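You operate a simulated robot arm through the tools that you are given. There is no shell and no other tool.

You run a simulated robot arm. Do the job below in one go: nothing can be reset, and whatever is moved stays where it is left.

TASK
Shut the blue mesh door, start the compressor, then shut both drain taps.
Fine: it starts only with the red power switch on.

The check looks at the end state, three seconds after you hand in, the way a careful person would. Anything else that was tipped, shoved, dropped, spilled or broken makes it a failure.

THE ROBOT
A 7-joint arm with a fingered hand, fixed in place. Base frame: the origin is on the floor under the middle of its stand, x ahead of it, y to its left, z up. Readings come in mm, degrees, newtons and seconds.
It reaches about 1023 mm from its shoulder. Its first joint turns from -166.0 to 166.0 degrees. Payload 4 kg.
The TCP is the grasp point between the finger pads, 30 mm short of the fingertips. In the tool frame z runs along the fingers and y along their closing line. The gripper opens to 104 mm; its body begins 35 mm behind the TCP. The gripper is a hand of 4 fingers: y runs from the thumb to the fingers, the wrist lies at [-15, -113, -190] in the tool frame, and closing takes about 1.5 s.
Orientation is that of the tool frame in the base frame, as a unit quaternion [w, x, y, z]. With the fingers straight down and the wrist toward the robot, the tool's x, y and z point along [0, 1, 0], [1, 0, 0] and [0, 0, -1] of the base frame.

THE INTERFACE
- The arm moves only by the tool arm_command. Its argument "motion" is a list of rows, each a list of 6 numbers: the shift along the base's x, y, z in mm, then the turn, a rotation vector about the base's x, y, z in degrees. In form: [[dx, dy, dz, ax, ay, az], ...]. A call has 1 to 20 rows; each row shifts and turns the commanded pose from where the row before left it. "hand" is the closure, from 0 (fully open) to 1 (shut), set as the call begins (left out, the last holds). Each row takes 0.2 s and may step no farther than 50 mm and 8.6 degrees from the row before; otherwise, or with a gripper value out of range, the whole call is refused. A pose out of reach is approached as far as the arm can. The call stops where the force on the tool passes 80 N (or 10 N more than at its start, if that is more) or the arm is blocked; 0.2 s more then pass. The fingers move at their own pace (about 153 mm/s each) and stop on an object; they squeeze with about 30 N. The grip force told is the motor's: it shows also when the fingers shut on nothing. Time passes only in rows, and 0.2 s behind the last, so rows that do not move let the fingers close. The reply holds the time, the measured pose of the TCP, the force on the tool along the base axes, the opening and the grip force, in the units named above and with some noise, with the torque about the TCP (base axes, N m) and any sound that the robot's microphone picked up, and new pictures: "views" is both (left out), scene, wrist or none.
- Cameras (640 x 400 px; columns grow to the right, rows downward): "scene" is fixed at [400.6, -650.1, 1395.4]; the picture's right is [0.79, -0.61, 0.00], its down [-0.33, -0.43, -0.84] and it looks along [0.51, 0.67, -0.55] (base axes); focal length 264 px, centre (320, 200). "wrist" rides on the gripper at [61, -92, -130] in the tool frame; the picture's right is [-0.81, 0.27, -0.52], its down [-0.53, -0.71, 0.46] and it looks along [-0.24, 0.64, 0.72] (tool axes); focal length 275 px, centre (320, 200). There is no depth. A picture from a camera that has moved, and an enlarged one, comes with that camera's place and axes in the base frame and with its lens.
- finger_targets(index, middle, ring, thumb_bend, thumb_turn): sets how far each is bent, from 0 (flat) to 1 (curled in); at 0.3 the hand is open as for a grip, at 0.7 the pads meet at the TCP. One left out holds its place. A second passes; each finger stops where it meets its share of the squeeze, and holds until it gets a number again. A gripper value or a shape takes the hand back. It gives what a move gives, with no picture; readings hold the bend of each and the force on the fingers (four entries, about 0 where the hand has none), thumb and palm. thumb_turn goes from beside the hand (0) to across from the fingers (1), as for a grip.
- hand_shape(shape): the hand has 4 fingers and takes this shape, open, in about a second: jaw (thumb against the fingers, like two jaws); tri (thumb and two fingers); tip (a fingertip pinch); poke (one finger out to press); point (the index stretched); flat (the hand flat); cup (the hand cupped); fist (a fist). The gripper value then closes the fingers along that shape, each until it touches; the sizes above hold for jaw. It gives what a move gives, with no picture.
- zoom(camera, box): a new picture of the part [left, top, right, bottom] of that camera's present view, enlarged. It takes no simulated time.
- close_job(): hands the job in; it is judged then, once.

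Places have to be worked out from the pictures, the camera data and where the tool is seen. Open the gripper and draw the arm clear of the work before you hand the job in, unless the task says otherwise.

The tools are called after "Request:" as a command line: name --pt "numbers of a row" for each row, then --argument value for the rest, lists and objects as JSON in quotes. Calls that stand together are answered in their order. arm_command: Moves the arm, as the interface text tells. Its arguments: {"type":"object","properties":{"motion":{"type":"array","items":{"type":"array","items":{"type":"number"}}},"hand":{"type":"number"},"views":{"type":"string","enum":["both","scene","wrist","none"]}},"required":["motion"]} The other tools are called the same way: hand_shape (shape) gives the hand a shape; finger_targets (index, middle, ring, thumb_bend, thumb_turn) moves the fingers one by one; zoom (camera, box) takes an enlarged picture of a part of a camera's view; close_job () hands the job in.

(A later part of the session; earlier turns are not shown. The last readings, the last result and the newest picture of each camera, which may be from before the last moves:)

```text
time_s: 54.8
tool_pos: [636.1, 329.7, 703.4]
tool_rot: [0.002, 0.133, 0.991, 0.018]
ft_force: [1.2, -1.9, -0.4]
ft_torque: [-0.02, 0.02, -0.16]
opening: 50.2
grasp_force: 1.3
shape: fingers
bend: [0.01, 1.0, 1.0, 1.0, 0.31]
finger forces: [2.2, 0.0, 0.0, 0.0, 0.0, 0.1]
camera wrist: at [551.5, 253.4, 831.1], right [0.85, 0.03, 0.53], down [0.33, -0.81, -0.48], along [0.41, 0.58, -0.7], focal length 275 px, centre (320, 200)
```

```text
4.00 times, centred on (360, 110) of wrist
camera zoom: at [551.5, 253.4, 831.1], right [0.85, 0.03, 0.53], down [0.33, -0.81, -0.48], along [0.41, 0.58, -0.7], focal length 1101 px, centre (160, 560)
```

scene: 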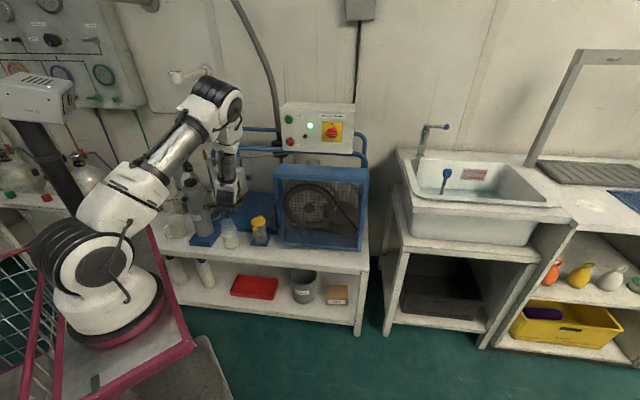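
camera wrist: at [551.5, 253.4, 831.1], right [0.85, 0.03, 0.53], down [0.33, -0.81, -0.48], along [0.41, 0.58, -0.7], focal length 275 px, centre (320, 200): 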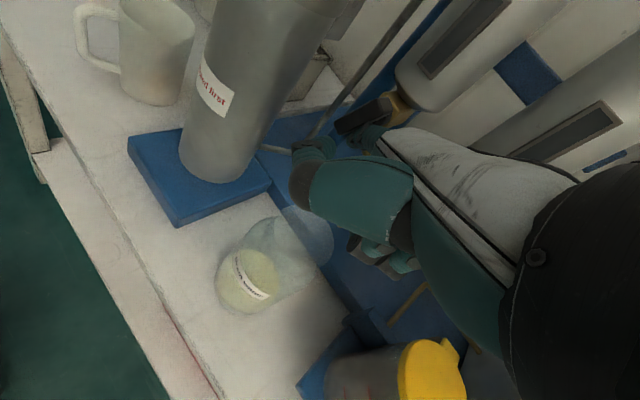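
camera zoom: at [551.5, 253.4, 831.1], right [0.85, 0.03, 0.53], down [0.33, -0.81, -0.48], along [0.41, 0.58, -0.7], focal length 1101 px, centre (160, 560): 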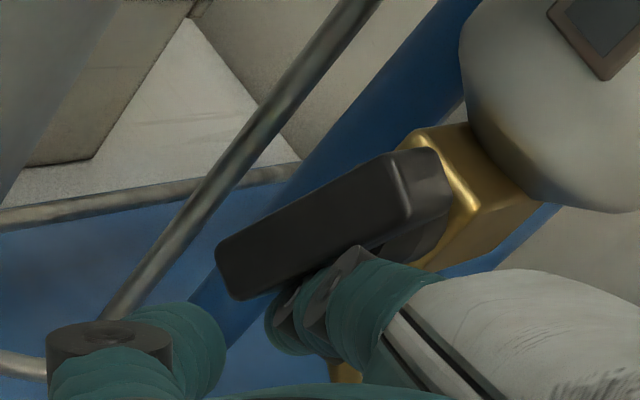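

The left lever follows with only about 2 N, so turning friction is light. I keep pushing to see where it stops.

Request:
arm_command --pt "-2.1 2.1 0 0 0 0" --pt "-2.1 2.1 0 0 0 0" --pt "-2.1 2.1 0.3 0 0 0" --pt "0 0 0 0 0 0" --views "wrist"

Request:
zoom --camera "wrist" --box '[290, 60, 430, 160]'

```text
time_s: 55.8
tool_pos: [630.9, 336.2, 703.9]
tool_rot: [0.002, 0.134, 0.991, 0.018]
ft_force: [10.4, -11.7, -3.3]
ft_torque: [0.15, 0.34, -0.77]
opening: 51.3
grasp_force: 7.2
shape: fingers
bend: [0.03, 1.0, 1.0, 1.0, 0.31]
finger forces: [14.7, 0.1, 0.1, 0.0, 0.1, 0.0]
camera wrist: at [546.3, 258.9, 831.8], right [0.85, 0.03, 0.53], down [0.33, -0.81, -0.48], along [0.41, 0.58, -0.7], focal length 275 px, centre (320, 200)
```

wrist: 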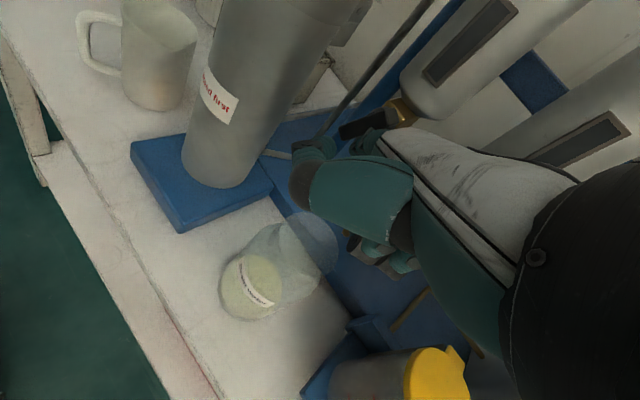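

```text
4.00 times, centred on (360, 110) of wrist
camera zoom: at [546.3, 258.9, 831.8], right [0.85, 0.03, 0.53], down [0.33, -0.81, -0.48], along [0.41, 0.58, -0.7], focal length 1101 px, centre (160, 560)
```

zoom: 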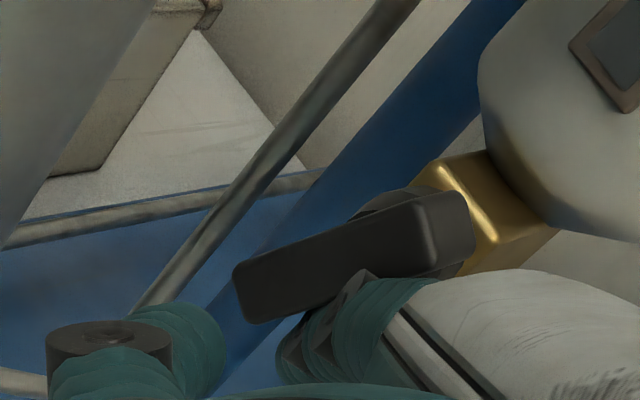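

The left lever went from about 13° to 22° and then stopped hard (about 15 N), much as the right one stopped near 40°. So clockwise has only a short travel, and their resting near-vertical position is almost the end on that side. I now test the other direction on the right lever: withdraw and come in on the left side of its long arm.

Request:
arm_command --pt "3.5 -3.5 0 0 0 0" --pt "-14.1 -14.1 0 0 0 0" --pt "-14.1 -14.1 20 0 0 0" --pt "14.1 -14.1 20 0 0 0" --pt "26.2 -26.2 0 0 0 0" --pt "0 0 -23 0 0 0" --pt "14.1 14.1 0 0 0 0" --pt "0 0 0 0 0 0" --views "both"

Request:
zoom --camera "wrist" --box '[290, 60, 430, 160]'

Request:
zoom --camera "wrist" --box '[240, 0, 400, 130]'

```text
time_s: 57.6
tool_pos: [660.0, 279.8, 722.7]
tool_rot: [0.0, 0.132, 0.991, 0.018]
ft_force: [-0.6, -0.5, -0.5]
ft_torque: [-0.01, 0.0, 0.03]
opening: 50.0
grasp_force: 0.1
shape: fingers
bend: [0.0, 1.0, 1.0, 1.0, 0.31]
finger forces: [0.0, 0.0, 0.1, 0.0, 0.0, 0.0]
camera wrist: at [574.4, 202.4, 849.9], right [0.85, 0.03, 0.53], down [0.33, -0.81, -0.48], along [0.41, 0.58, -0.7], focal length 275 px, centre (320, 200)
```

scene: 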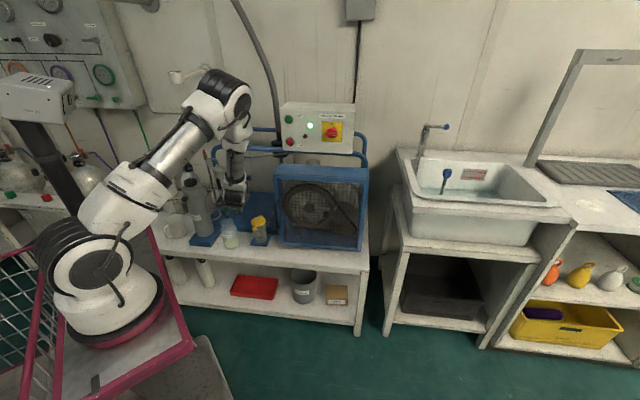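
wrist: 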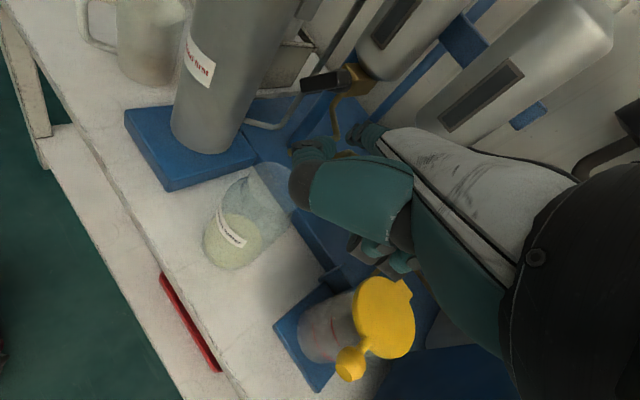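

```text
4.00 times, centred on (360, 110) of wrist
camera zoom: at [574.4, 202.4, 849.9], right [0.85, 0.03, 0.53], down [0.33, -0.81, -0.48], along [0.41, 0.58, -0.7], focal length 1101 px, centre (160, 560)
```

zoom: 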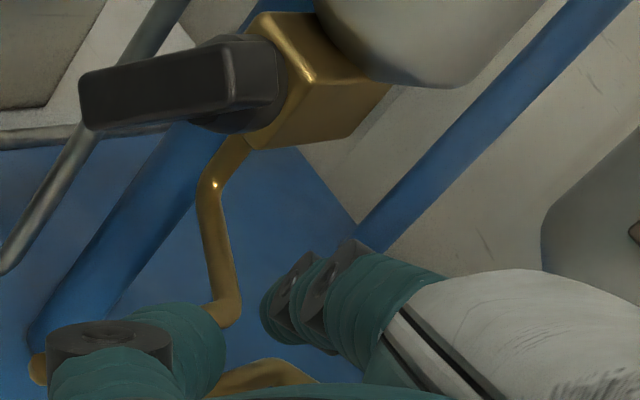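

```text
3.08 times, centred on (320, 65) of wrist
camera zoom: at [574.4, 202.4, 849.9], right [0.85, 0.03, 0.53], down [0.33, -0.81, -0.48], along [0.41, 0.58, -0.7], focal length 847 px, centre (320, 615)
```

zoom: 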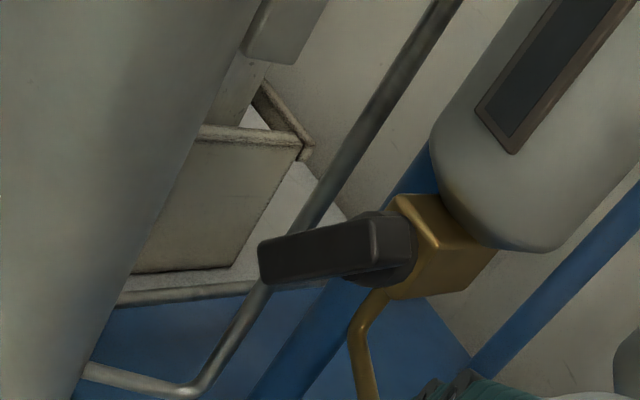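

Correction: after release the left lever now reads about 40°, so it kept turning slowly under the finger's push (it is damped, not stopped). I go back to the left lever and push its long arm further, waiting at each step.

Request:
arm_command --pt "-17 -17 15 0 0 0" --pt "-17.7 17.7 0 0 0 0" --pt "-18.4 18.4 0 0 0 0" --pt "0 0 -22 0 0 0" --pt "0 0 -22 0 0 0" --pt "15.6 15.6 0 0 0 0" --pt "14.8 14.8 0 0 0 0" --pt "0 0 0 0 0 0" --views "both"

Request:
zoom --camera "wrist" --box '[290, 60, 430, 160]'

Request:
zoom --camera "scene" --box '[200, 160, 280, 230]'

```text
time_s: 59.4
tool_pos: [640.7, 329.5, 693.7]
tool_rot: [0.003, 0.135, 0.991, 0.019]
ft_force: [13.2, -15.3, 6.7]
ft_torque: [0.3, 0.08, -0.37]
opening: 49.9
grasp_force: 10.0
shape: fingers
bend: [0.0, 1.0, 1.0, 1.0, 0.31]
finger forces: [0.1, 20.4, 0.0, 0.0, 0.0, 0.0]
camera wrist: at [555.1, 252.3, 820.0], right [0.85, 0.03, 0.53], down [0.33, -0.81, -0.48], along [0.41, 0.58, -0.7], focal length 275 px, centre (320, 200)
```

scene: 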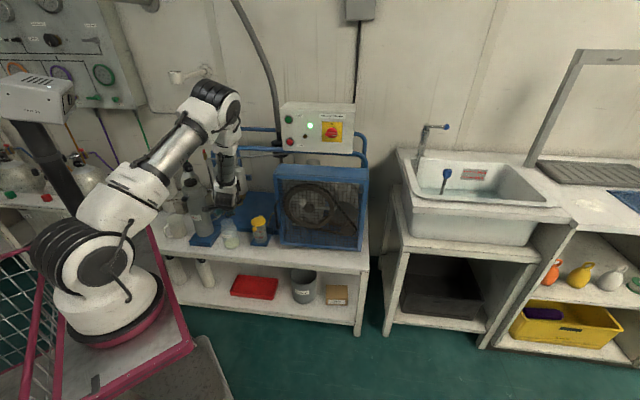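
wrist: 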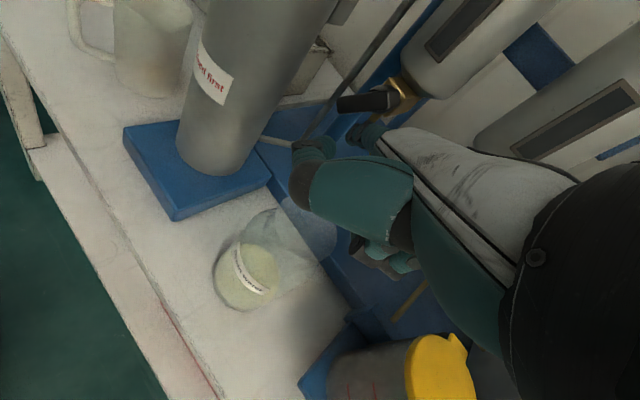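

```text
4.00 times, centred on (360, 110) of wrist
camera zoom: at [555.1, 252.3, 820.0], right [0.85, 0.03, 0.53], down [0.33, -0.81, -0.48], along [0.41, 0.58, -0.7], focal length 1101 px, centre (160, 560)
```

zoom: 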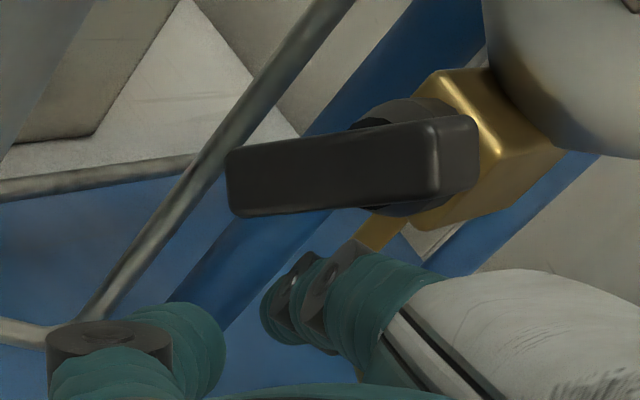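

```text
5.71 times, centred on (240, 195) of scene
camera zoom: at [400.6, -650.1, 1395.4], right [0.79, -0.61, 0.0], down [-0.33, -0.43, -0.84], along [0.51, 0.67, -0.55], focal length 1510 px, centre (777, 229)
```

zoom: 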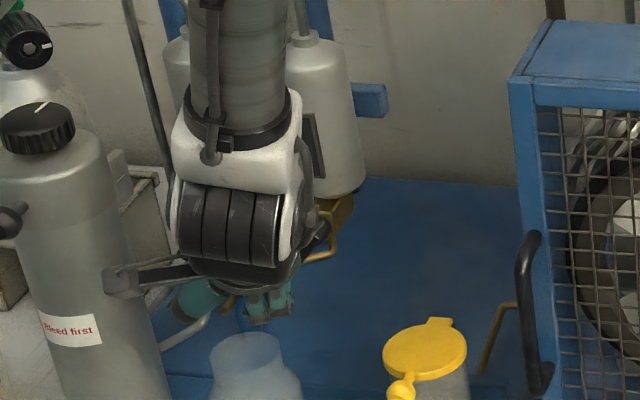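

The reading shows the folded middle finger (20 N) touching the pipe rather than the lever, because the hand sits too low. I lift off, pitch the finger 8° steeper so the hand rides higher, and come back to the left lever's lower right side.

Request:
arm_command --pt "1.4 -1.4 12 0 0 0" --pt "-10.6 -10.6 0 -7.73 2.07 0" --pt "-5.2 5.2 2.3 0 0 0" --pt "9 9 0 0 0 0" --pt "0 0 0 0 0 0" --views "both"

Request:
zoom --camera "wrist" --box '[290, 60, 430, 160]'

Request:
zoom --camera "scene" --box '[200, 160, 280, 230]'

```text
time_s: 60.6
tool_pos: [630.6, 330.3, 707.5]
tool_rot: [-0.008, 0.133, 0.99, -0.051]
ft_force: [0.5, -3.0, -1.6]
ft_torque: [-0.09, 0.01, -0.02]
opening: 49.3
grasp_force: 2.3
shape: fingers
bend: [0.01, 1.0, 1.0, 1.0, 0.31]
finger forces: [3.4, 0.0, 0.0, 0.0, 0.1, 0.0]
camera wrist: at [551.1, 271.4, 847.3], right [0.87, 0.1, 0.48], down [0.31, -0.87, -0.38], along [0.38, 0.48, -0.79], focal length 275 px, centre (320, 200)
```

scene: 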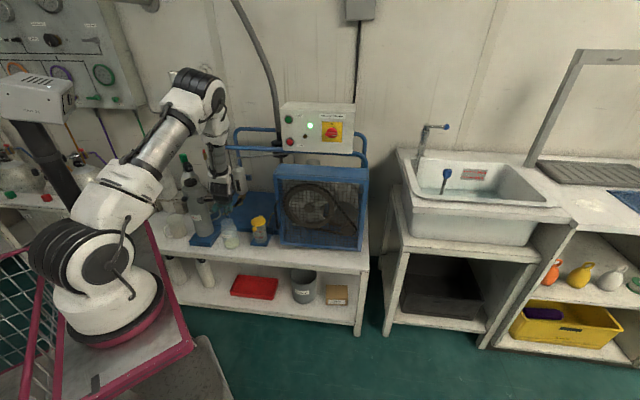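
wrist: 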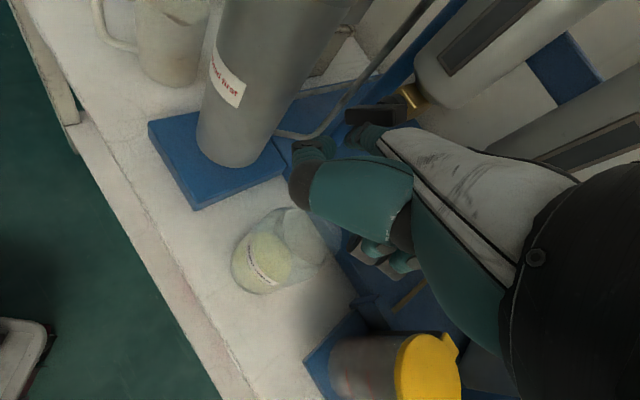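

```text
4.00 times, centred on (360, 110) of wrist
camera zoom: at [551.1, 271.4, 847.3], right [0.87, 0.1, 0.48], down [0.31, -0.87, -0.38], along [0.38, 0.48, -0.79], focal length 1101 px, centre (160, 560)
```

zoom: 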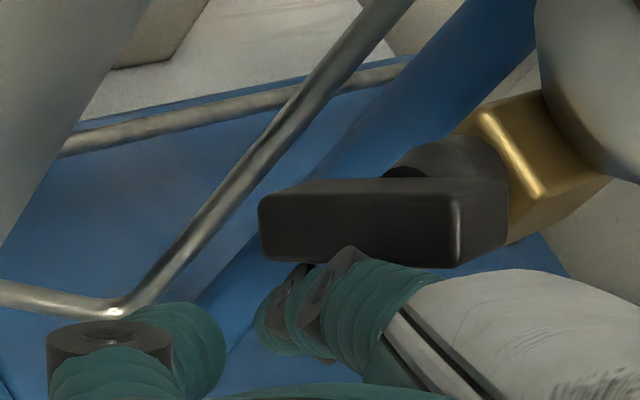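

```text
5.71 times, centred on (240, 195) of scene
camera zoom: at [400.6, -650.1, 1395.4], right [0.79, -0.61, 0.0], down [-0.33, -0.43, -0.84], along [0.51, 0.67, -0.55], focal length 1510 px, centre (777, 229)
```

zoom: 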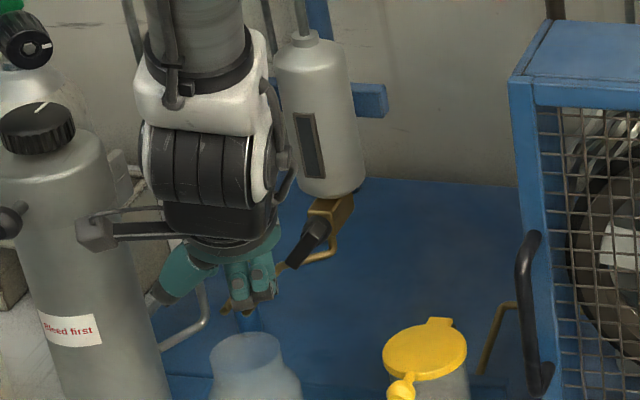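

The index now touches the left lever (3 N) and the middle finger is free of the pipe. I go slightly deeper and push left along the arc, with pauses so the damped lever can follow.

Request:
arm_command --pt "5.7 2.8 -1 0 0 0" --pt "-5.1 5.1 1 0 0 0" --pt "-3.5 3.5 1 0 0 0" --pt "0 0 0 0 0 0" --pt "-3.4 3.4 1.7 0 0 0" --pt "0 0 0 0 0 0" --pt "0 0 0 0 0 0" --pt "0 0 0 0 0 0" --views "both"

Request:
zoom --camera "wrist" --box '[290, 60, 430, 160]'

```text
time_s: 62.4
tool_pos: [620.9, 346.9, 711.2]
tool_rot: [-0.009, 0.13, 0.99, -0.051]
ft_force: [-13.7, -10.3, -8.6]
ft_torque: [-0.55, -0.11, 0.89]
opening: 42.7
grasp_force: 8.7
shape: fingers
bend: [0.08, 1.0, 1.0, 1.0, 0.31]
finger forces: [18.2, 0.0, 0.2, 0.0, 0.0, 0.1]
camera wrist: at [541.4, 287.9, 850.8], right [0.87, 0.11, 0.48], down [0.32, -0.87, -0.38], along [0.38, 0.48, -0.79], focal length 275 px, centre (320, 200)
```

scene: 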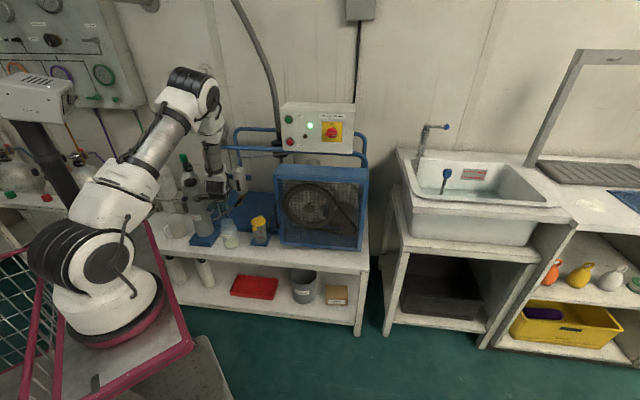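
wrist: 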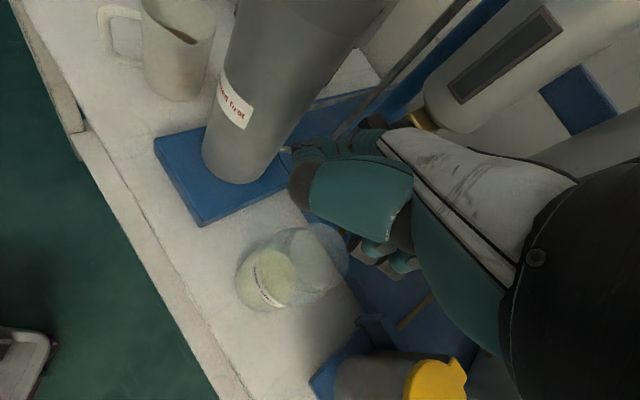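

```text
4.00 times, centred on (360, 110) of wrist
camera zoom: at [541.4, 287.9, 850.8], right [0.87, 0.11, 0.48], down [0.32, -0.87, -0.38], along [0.38, 0.48, -0.79], focal length 1101 px, centre (160, 560)
```

zoom: 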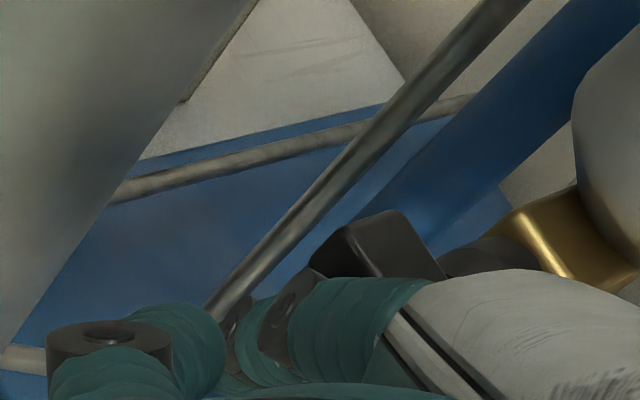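

The index has slid onto the front of the left lever rather than turning it (push mostly along the normal); both levers now rest at the same ~40°, so that is a common clockwise stop. I withdraw and test the other direction on the right lever from its left side.

Request:
arm_command --pt "-10.6 -10.6 0 0 0 0" --pt "-10.6 -10.6 20 0 0 0" --pt "24.7 -24.7 19.6 0 0 0" --pt "29.7 -29.7 0 0 0 0" --pt "0 0 0 0 0 0" --views "both"

Request:
zoom --camera "wrist" --box '[250, 0, 410, 120]'

Request:
zoom --camera "wrist" --box '[290, 80, 430, 180]'

Request:
zoom --camera "scene" --box '[190, 150, 280, 230]'

```text
time_s: 63.6
tool_pos: [657.8, 270.1, 750.1]
tool_rot: [-0.007, 0.133, 0.99, -0.051]
ft_force: [-0.2, 0.2, 0.1]
ft_torque: [0.01, 0.01, -0.02]
opening: 49.9
grasp_force: 0.1
shape: fingers
bend: [0.0, 1.0, 1.0, 1.0, 0.31]
finger forces: [0.0, 0.0, 0.0, 0.0, 0.2, 0.0]
camera wrist: at [578.5, 210.7, 889.2], right [0.87, 0.1, 0.49], down [0.31, -0.87, -0.38], along [0.38, 0.48, -0.79], focal length 275 px, centre (320, 200)
```

scene: 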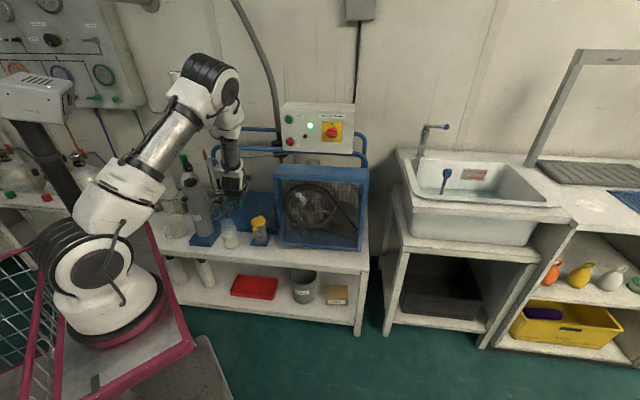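
wrist: 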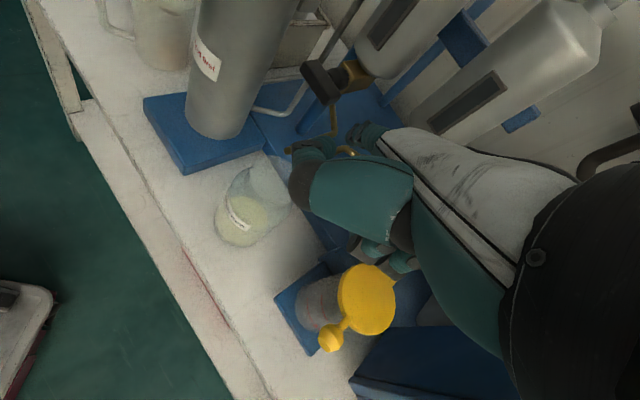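

```text
3.33 times, centred on (330, 60) of wrist
camera zoom: at [578.5, 210.7, 889.2], right [0.87, 0.1, 0.49], down [0.31, -0.87, -0.38], along [0.38, 0.48, -0.79], focal length 918 px, centre (287, 667)
```

zoom: 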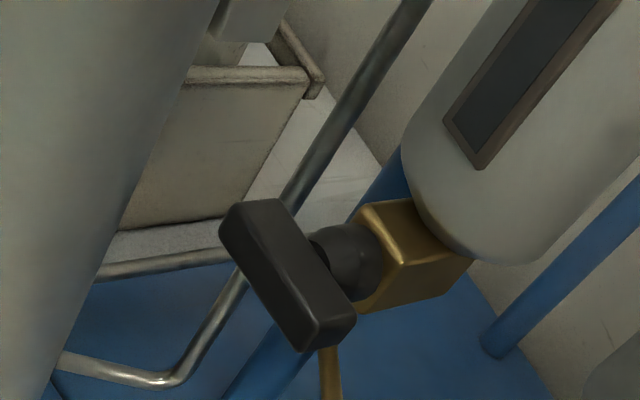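

```text
4.00 times, centred on (360, 130) of wrist
camera zoom: at [578.5, 210.7, 889.2], right [0.87, 0.1, 0.49], down [0.31, -0.87, -0.38], along [0.38, 0.48, -0.79], focal length 1101 px, centre (160, 480)
```

zoom: 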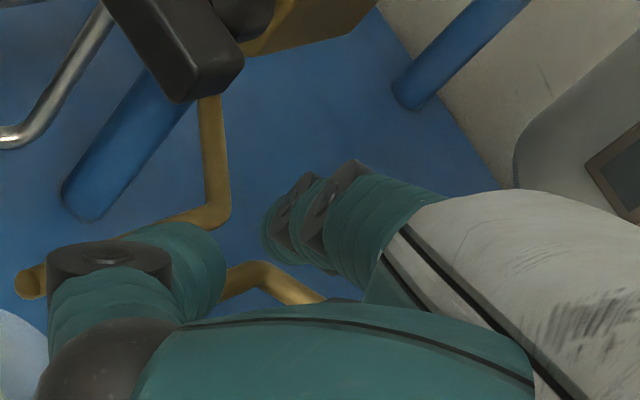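

```text
5.00 times, centred on (235, 190) of scene
camera zoom: at [400.6, -650.1, 1395.4], right [0.79, -0.61, 0.0], down [-0.33, -0.43, -0.84], along [0.51, 0.67, -0.55], focal length 1321 px, centre (745, 250)
```

zoom: 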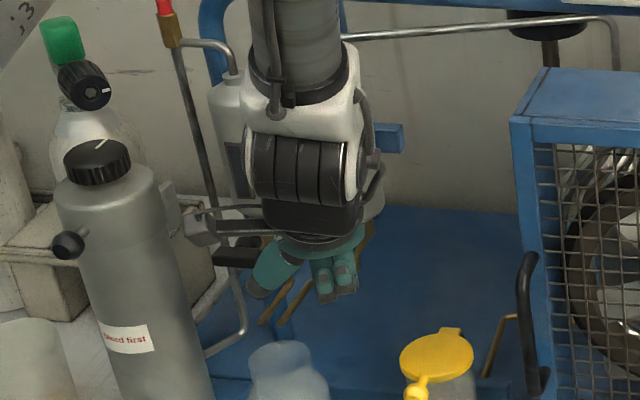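

The left lever is now horizontal, fully across its body: that last sustained push turned it, so clockwise-to-across works and the levers are simply stiff. I now repeat this on the right lever from its lower right side, steeper and shallower to stay off the pipe, with pauses.

Request:
arm_command --pt "29.7 -29.7 0 0 0 0" --pt "0 0 -20 0 0 0" --pt "0 0 -20 0 0 0" --pt "10.6 10.6 0 0 0 0" --pt "9.6 9.6 0 0 0 0" --pt "0 0 0 0 0 0" --views "both"

Request:
zoom --camera "wrist" --box '[290, 60, 430, 160]'

Request:
zoom --camera "scene" --box '[190, 150, 280, 230]'

```text
time_s: 65.0
tool_pos: [706.5, 260.4, 710.2]
tool_rot: [-0.008, 0.133, 0.99, -0.05]
ft_force: [0.4, 0.5, 0.4]
ft_torque: [-0.02, -0.02, 0.01]
opening: 50.0
grasp_force: 0.1
shape: fingers
bend: [0.0, 1.0, 1.0, 1.0, 0.31]
finger forces: [0.0, 0.0, 0.0, 0.0, 0.1, 0.0]
camera wrist: at [627.5, 201.6, 849.2], right [0.87, 0.1, 0.49], down [0.31, -0.87, -0.38], along [0.38, 0.48, -0.79], focal length 275 px, centre (320, 200)
```

scene: 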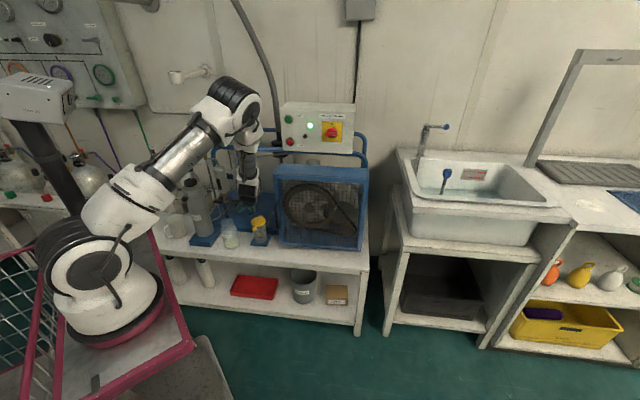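
wrist: 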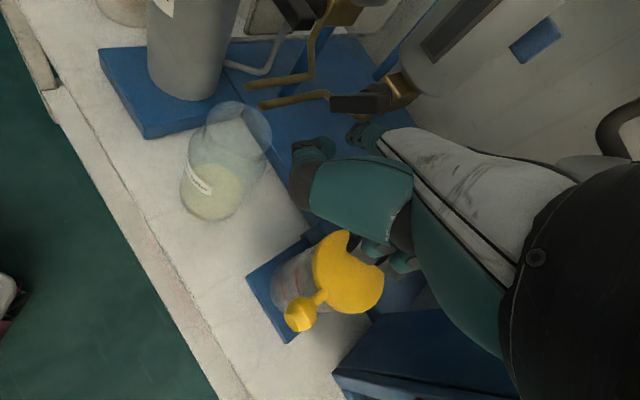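

```text
4.00 times, centred on (360, 110) of wrist
camera zoom: at [627.5, 201.6, 849.2], right [0.87, 0.1, 0.49], down [0.31, -0.87, -0.38], along [0.38, 0.48, -0.79], focal length 1101 px, centre (160, 560)
```

zoom: 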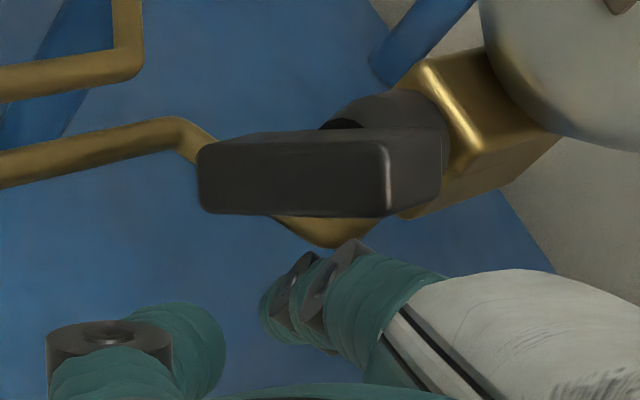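

```text
5.00 times, centred on (235, 190) of scene
camera zoom: at [400.6, -650.1, 1395.4], right [0.79, -0.61, 0.0], down [-0.33, -0.43, -0.84], along [0.51, 0.67, -0.55], focal length 1321 px, centre (745, 250)
```

zoom: 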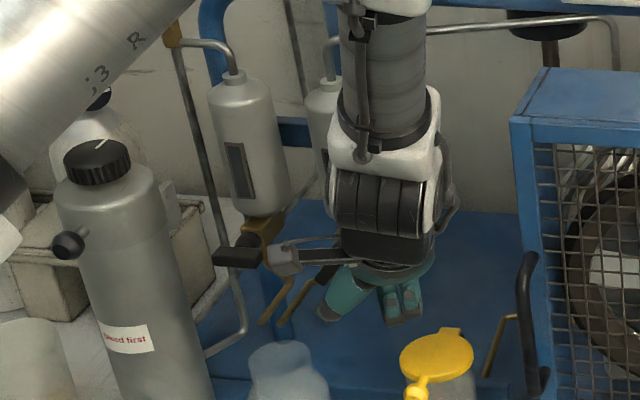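

In the scene view the left lever is now clearly across (horizontal). The finger is in place below and right of the right lever with no contact; I push left and up in small steps with pauses.

Request:
arm_command --pt "1.4 1.4 0 0 0 0" --pt "-2.8 2.8 3 0 0 0" --pt "-2.8 2.8 2 0 0 0" --pt "-2.5 2.5 0.7 0 0 0" --pt "0 0 0 0 0 0" --pt "0 0 0 0 0 0" --pt "0 0 0 0 0 0" --views "wrist"

Request:
zoom --camera "wrist" --box '[290, 60, 430, 160]'

```text
time_s: 66.6
tool_pos: [701.9, 270.8, 714.4]
tool_rot: [-0.007, 0.133, 0.99, -0.051]
ft_force: [2.9, -4.7, 0.9]
ft_torque: [0.11, 0.1, -0.33]
opening: 50.5
grasp_force: 3.3
shape: fingers
bend: [0.01, 1.0, 1.0, 1.0, 0.31]
finger forces: [6.1, 0.0, 0.1, 0.0, 0.0, 0.1]
camera wrist: at [622.2, 211.1, 854.2], right [0.87, 0.1, 0.49], down [0.31, -0.87, -0.38], along [0.38, 0.48, -0.79], focal length 275 px, centre (320, 200)
```

wrist: 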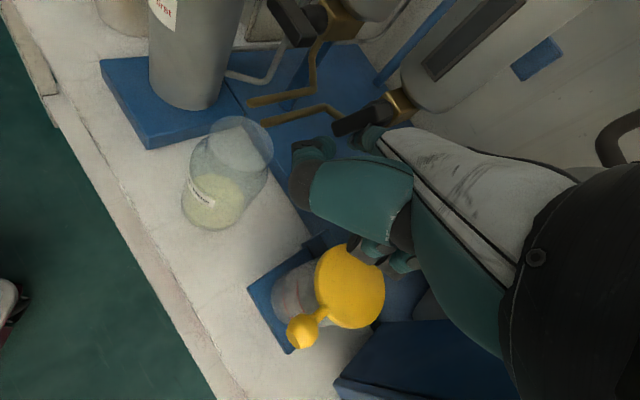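

```text
4.00 times, centred on (360, 110) of wrist
camera zoom: at [622.2, 211.1, 854.2], right [0.87, 0.1, 0.49], down [0.31, -0.87, -0.38], along [0.38, 0.48, -0.79], focal length 1101 px, centre (160, 560)
```

zoom: 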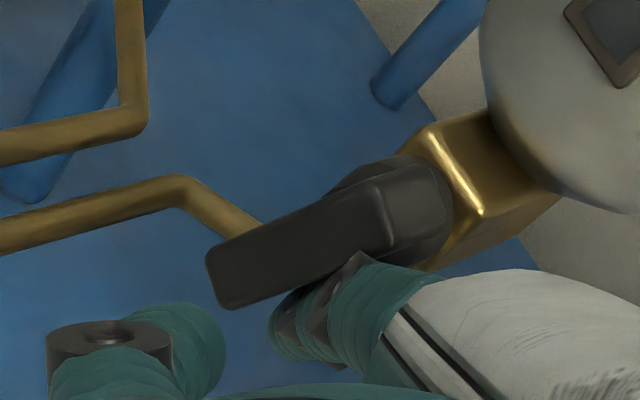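

The right lever is now at about 21° leaning on the fingertip with about 5 N, so it did move. I keep sweeping it left and up along the arc, slightly shallower, with pauses.

Request:
arm_command --pt "-3.5 1.3 0.3 0 0 0" --pt "-2.8 2.8 0.6 0 0 0" --pt "0 0 0 0 0 0" --pt "0 0 0 0 0 0" --views "wrist"

Request:
zoom --camera "wrist" --box '[290, 60, 430, 160]'

```text
time_s: 67.6
tool_pos: [696.3, 273.8, 716.0]
tool_rot: [-0.008, 0.134, 0.99, -0.051]
ft_force: [14.2, -18.8, 1.8]
ft_torque: [0.57, 0.3, -1.21]
opening: 53.2
grasp_force: 10.7
shape: fingers
bend: [0.03, 1.0, 1.0, 1.0, 0.31]
finger forces: [22.0, 0.1, 0.1, 0.0, 0.0, 0.1]
camera wrist: at [615.9, 214.7, 855.3], right [0.87, 0.1, 0.49], down [0.31, -0.87, -0.38], along [0.38, 0.48, -0.79], focal length 275 px, centre (320, 200)
```

wrist: 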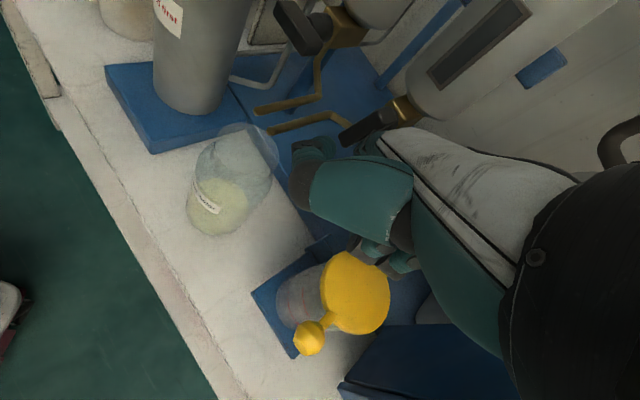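

```text
4.00 times, centred on (360, 110) of wrist
camera zoom: at [615.9, 214.7, 855.3], right [0.87, 0.1, 0.49], down [0.31, -0.87, -0.38], along [0.38, 0.48, -0.79], focal length 1101 px, centre (160, 560)
```

zoom: 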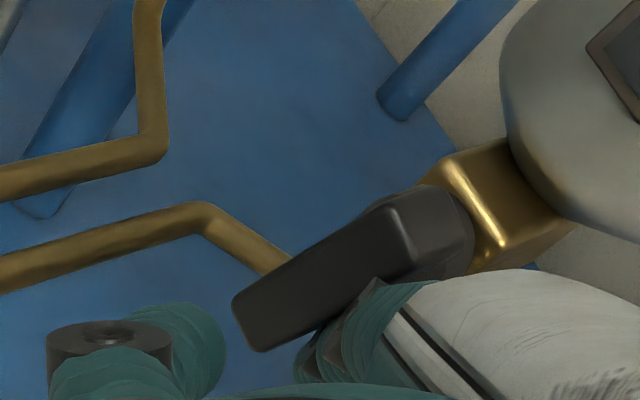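

Pushing here turned the lever the wrong way: the sloping finger shaft bears on the lever's upper part above the pivot. I release it, back out about 9 mm so only the fingertip overlaps the lever, and push low on the long arm.

Request:
arm_command --pt "7 -7 0 0 0 0" --pt "-3.5 -9.2 -4.6 0 0 0" --pt "-3.5 3.5 0 0 0 0" --pt "-2.8 2.8 0 0 0 0" --pt "-2.1 2.1 0 0 0 0" --pt "0 0 0 0 0 0" --views "wrist"

Request:
zoom --camera "wrist" --box '[290, 60, 430, 160]'

```text
time_s: 69.0
tool_pos: [690.4, 266.4, 709.6]
tool_rot: [-0.008, 0.133, 0.99, -0.05]
ft_force: [4.5, -8.1, -3.5]
ft_torque: [-0.08, 0.09, -0.44]
opening: 50.2
grasp_force: 4.6
shape: fingers
bend: [0.03, 1.0, 1.0, 1.0, 0.31]
finger forces: [9.0, 0.0, 0.0, 0.0, 0.0, 0.1]
camera wrist: at [610.5, 208.3, 849.9], right [0.87, 0.1, 0.48], down [0.31, -0.87, -0.38], along [0.38, 0.48, -0.79], focal length 275 px, centre (320, 200)
```

wrist: 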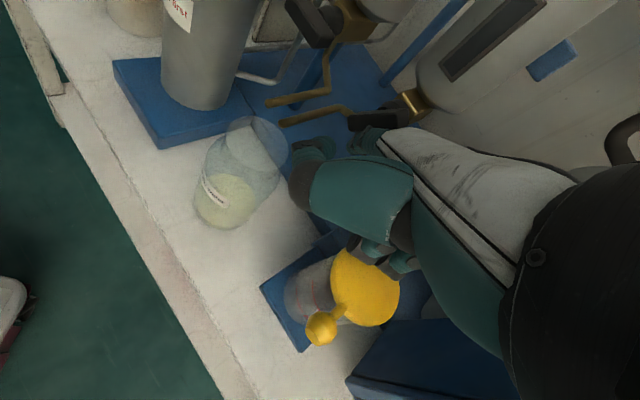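

```text
4.00 times, centred on (360, 110) of wrist
camera zoom: at [610.5, 208.3, 849.9], right [0.87, 0.1, 0.48], down [0.31, -0.87, -0.38], along [0.38, 0.48, -0.79], focal length 1101 px, centre (160, 560)
```

zoom: 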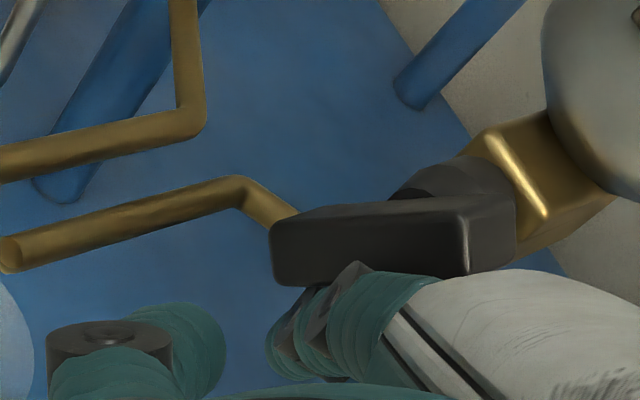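

With only the tip engaged the lever turns the right way again, now at about 38°. I continue along the arc, left and increasingly upward.

Request:
arm_command --pt "-2.8 2.8 2.5 0 0 0" --pt "-3.0 3.0 2.6 0 0 0" --pt "0 0 0 0 0 0" --pt "-2.8 2.8 3 0 0 0" --pt "0 0 0 0 0 0" --pt "0 0 0 0 0 0" --views "wrist"

Request:
zoom --camera "wrist" --box '[290, 60, 430, 160]'

```text
time_s: 70.4
tool_pos: [680.5, 276.4, 717.6]
tool_rot: [-0.008, 0.132, 0.99, -0.051]
ft_force: [-5.0, -9.4, -8.7]
ft_torque: [-0.63, 0.04, 0.33]
opening: 45.2
grasp_force: 6.0
shape: fingers
bend: [0.06, 1.0, 1.0, 1.0, 0.31]
finger forces: [12.9, 0.0, 0.0, 0.0, 0.0, 0.1]
camera wrist: at [601.4, 216.7, 858.1], right [0.87, 0.1, 0.48], down [0.31, -0.87, -0.38], along [0.38, 0.48, -0.79], focal length 275 px, centre (320, 200)
```

wrist: 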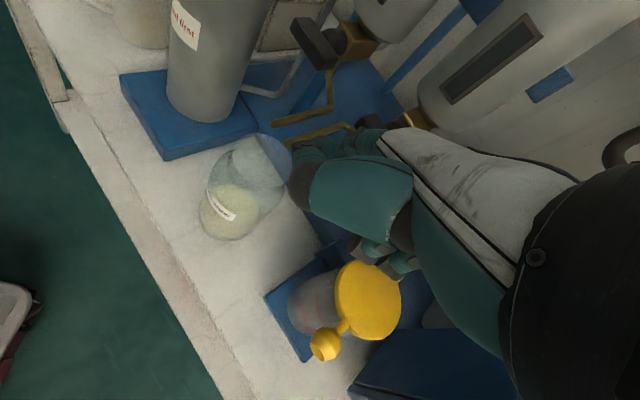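

```text
4.00 times, centred on (360, 110) of wrist
camera zoom: at [601.4, 216.7, 858.1], right [0.87, 0.1, 0.48], down [0.31, -0.87, -0.38], along [0.38, 0.48, -0.79], focal length 1101 px, centre (160, 560)
```

zoom: 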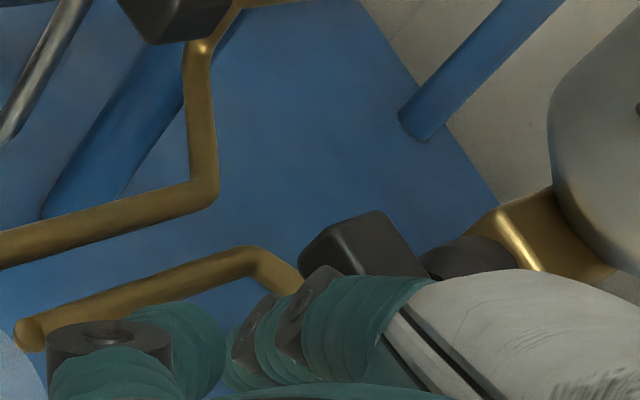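

The lever has swung well up (only its end shows beside the finger). I continue a little further left and up to bring it fully across.

Request:
arm_command --pt "-2.1 2.1 3 0 0 0" --pt "-1.4 1.4 3 0 0 0" --pt "0 0 0 0 0 0" --pt "-0.7 0.7 2.5 0 0 0" --pt "0 0 0 0 0 0" --pt "0 0 0 0 0 0" --views "wrist"

Request:
zoom --camera "wrist" --box '[290, 60, 430, 160]'

```text
time_s: 71.8
tool_pos: [676.6, 280.4, 727.5]
tool_rot: [-0.007, 0.133, 0.99, -0.051]
ft_force: [-6.5, -8.5, -9.0]
ft_torque: [-0.65, 0.05, 0.43]
opening: 42.9
grasp_force: 7.1
shape: fingers
bend: [0.09, 1.0, 1.0, 1.0, 0.31]
finger forces: [13.4, 0.0, 0.1, 0.1, 0.1, 0.0]
camera wrist: at [597.4, 221.4, 866.6], right [0.87, 0.1, 0.48], down [0.31, -0.87, -0.38], along [0.38, 0.48, -0.79], focal length 275 px, centre (320, 200)
```

wrist: 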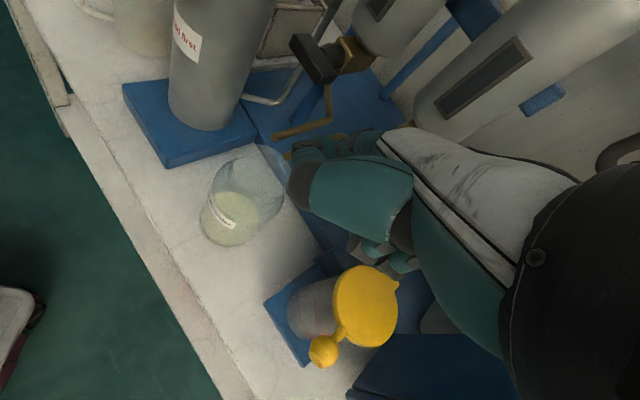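

```text
4.00 times, centred on (360, 110) of wrist
camera zoom: at [597.4, 221.4, 866.6], right [0.87, 0.1, 0.48], down [0.31, -0.87, -0.38], along [0.38, 0.48, -0.79], focal length 1101 px, centre (160, 560)
```

zoom: 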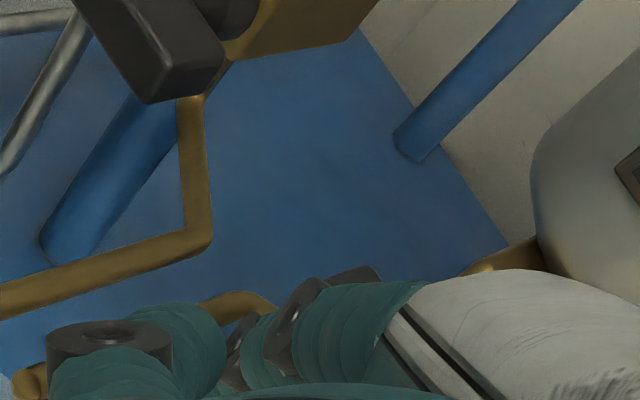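

The finger now supports the lever from below in front. I withdraw straight back and check both levers.

Request:
arm_command --pt "-7 -7 0 0 0 0" --pt "-14 -14 0 0 0 0" --pt "-10 -18 15 0 0 0" --pt "20 -20 25 0 0 0" --pt "25 -25 25 0 0 0" --pt "0 0 0 0 0 0" --views "both"

Request:
zoom --camera "wrist" --box '[220, 40, 420, 180]'

Request:
zoom --camera "scene" --box '[200, 165, 270, 225]'

```text
time_s: 73.2
tool_pos: [690.0, 196.8, 795.3]
tool_rot: [-0.008, 0.133, 0.99, -0.051]
ft_force: [-0.1, 0.0, 0.1]
ft_torque: [-0.02, 0.01, -0.01]
opening: 49.6
grasp_force: 0.1
shape: fingers
bend: [0.0, 1.0, 1.0, 1.0, 0.31]
finger forces: [0.0, 0.0, 0.0, 0.0, 0.0, 0.0]
camera wrist: at [610.4, 138.3, 934.2], right [0.87, 0.1, 0.49], down [0.31, -0.87, -0.38], along [0.38, 0.48, -0.79], focal length 275 px, centre (320, 200)
```

scene: 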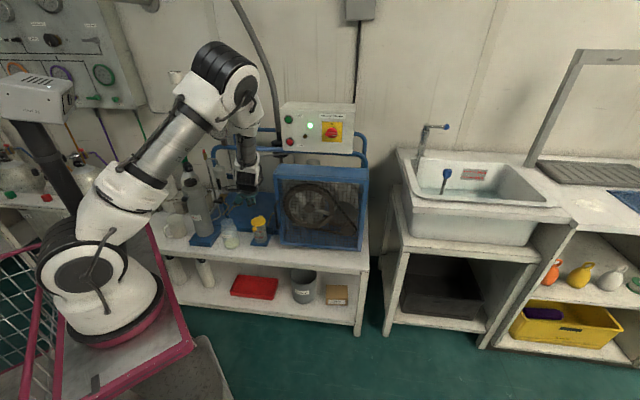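
wrist: 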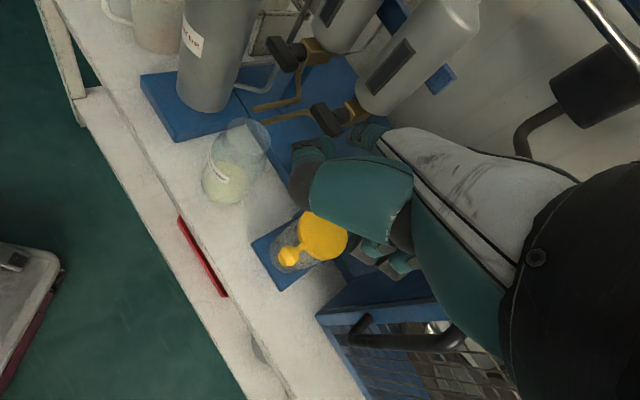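

```text
2.86 times, centred on (320, 110) of wrist
camera zoom: at [610.4, 138.3, 934.2], right [0.87, 0.1, 0.49], down [0.31, -0.87, -0.38], along [0.38, 0.48, -0.79], focal length 786 px, centre (320, 457)
```

zoom: 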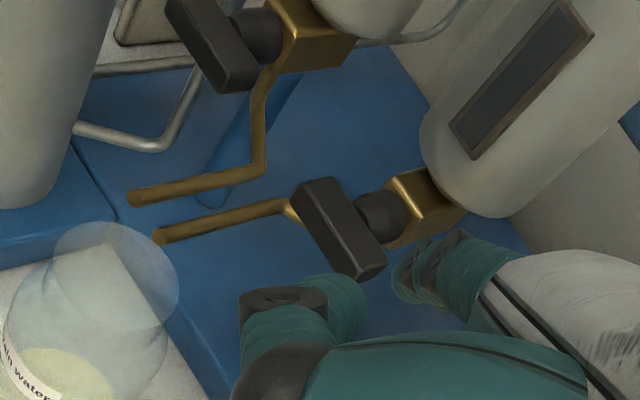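

```text
6.67 times, centred on (235, 195) of scene
camera zoom: at [400.6, -650.1, 1395.4], right [0.79, -0.61, 0.0], down [-0.33, -0.43, -0.84], along [0.51, 0.67, -0.55], focal length 1761 px, centre (887, 233)
```

zoom: 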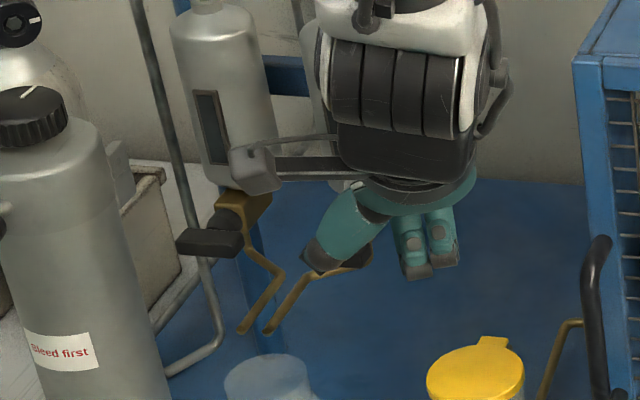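

Both levers now look horizontal, across their bodies and parallel to each other. I zoom in to verify each angle precisely, and re-check the panel and door.

Request:
zoom --camera "wrist" --box '[240, 10, 380, 150]'

Request:
zoom --camera "scene" --box '[260, 90, 370, 260]'

Request:
zoom --camera "scene" --box '[215, 180, 250, 210]'

```text
2.86 times, centred on (310, 80) of wrist
camera zoom: at [610.4, 138.3, 934.2], right [0.87, 0.1, 0.49], down [0.31, -0.87, -0.38], along [0.38, 0.48, -0.79], focal length 786 px, centre (349, 543)
```

zoom: 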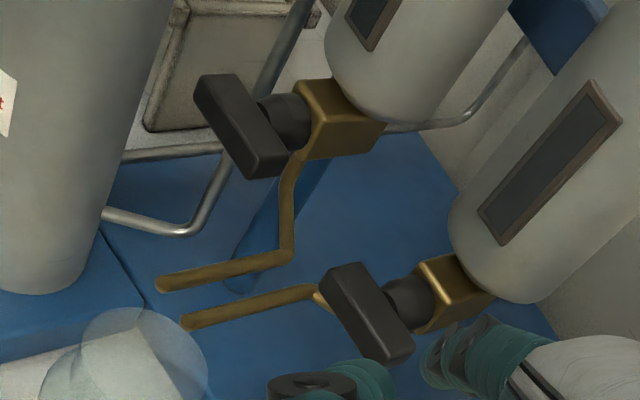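

```text
2.35 times, centred on (315, 175) of scene
camera zoom: at [400.6, -650.1, 1395.4], right [0.79, -0.61, 0.0], down [-0.33, -0.43, -0.84], along [0.51, 0.67, -0.55], focal length 622 px, centre (332, 259)
```

zoom: 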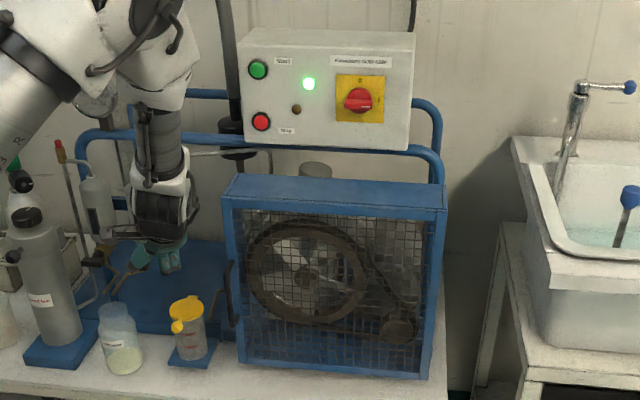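

```text
13.33 times, centred on (232, 195) of scene
camera zoom: at [400.6, -650.1, 1395.4], right [0.79, -0.61, 0.0], down [-0.33, -0.43, -0.84], along [0.51, 0.67, -0.55], focal length 3523 px, centre (1487, 267)
```

zoom: 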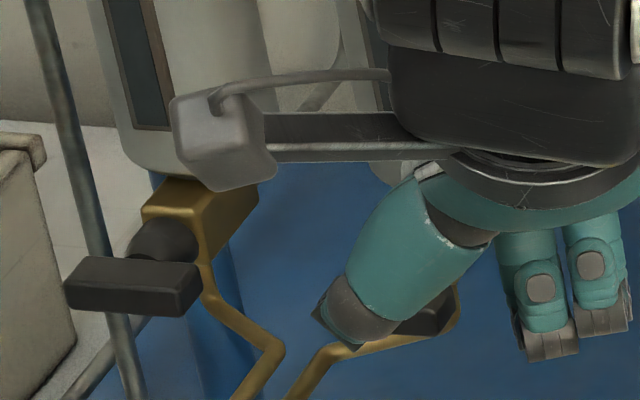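

The scene view shows the left lever parallel to the horizontal, and lamp, switch and door are all still fine. The right lever may be a few degrees short of its stop, so I bring the fingertip back under its long arm and nudge it upward to be sure.

Request:
arm_command --pt "-21.2 21.2 0 0 0 0" --pt "-21.2 21.2 0 0 0 0" --pt "9.9 9.9 -30 0 0 0" --pt "0 0 -30 0 0 0" --pt "0 0 -27.5 0 0 0" --pt "12.7 12.7 0 0 0 0" --pt "10 10 0 0 0 0" --pt "0 0 0 0 0 0" --views "wrist"

Request:
zoom --camera "wrist" --box '[270, 40, 430, 170]'

```text
time_s: 75.0
tool_pos: [681.6, 271.8, 704.8]
tool_rot: [-0.007, 0.133, 0.99, -0.051]
ft_force: [-0.2, 0.3, -0.2]
ft_torque: [-0.02, -0.01, 0.02]
opening: 49.8
grasp_force: 0.0
shape: fingers
bend: [0.0, 1.0, 1.0, 1.0, 0.31]
finger forces: [0.0, 0.0, 0.0, 0.0, 0.0, 0.1]
camera wrist: at [601.7, 211.8, 844.6], right [0.87, 0.1, 0.49], down [0.31, -0.87, -0.38], along [0.38, 0.48, -0.79], focal length 275 px, centre (320, 200)
```

wrist: 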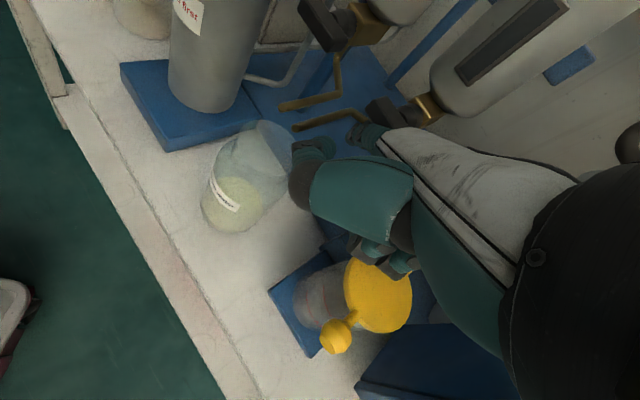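

```text
3.08 times, centred on (350, 105) of wrist
camera zoom: at [601.7, 211.8, 844.6], right [0.87, 0.1, 0.49], down [0.31, -0.87, -0.38], along [0.38, 0.48, -0.79], focal length 847 px, centre (228, 492)
```

zoom: 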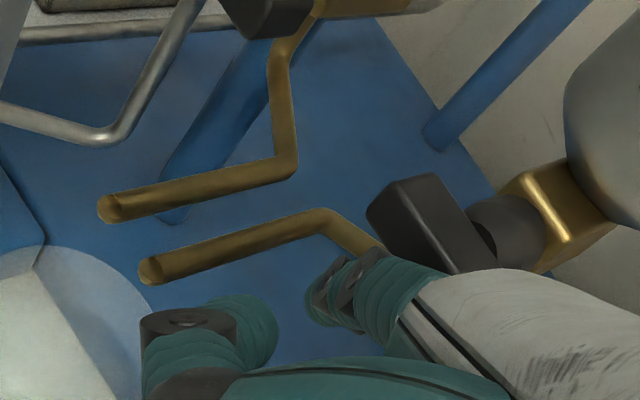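

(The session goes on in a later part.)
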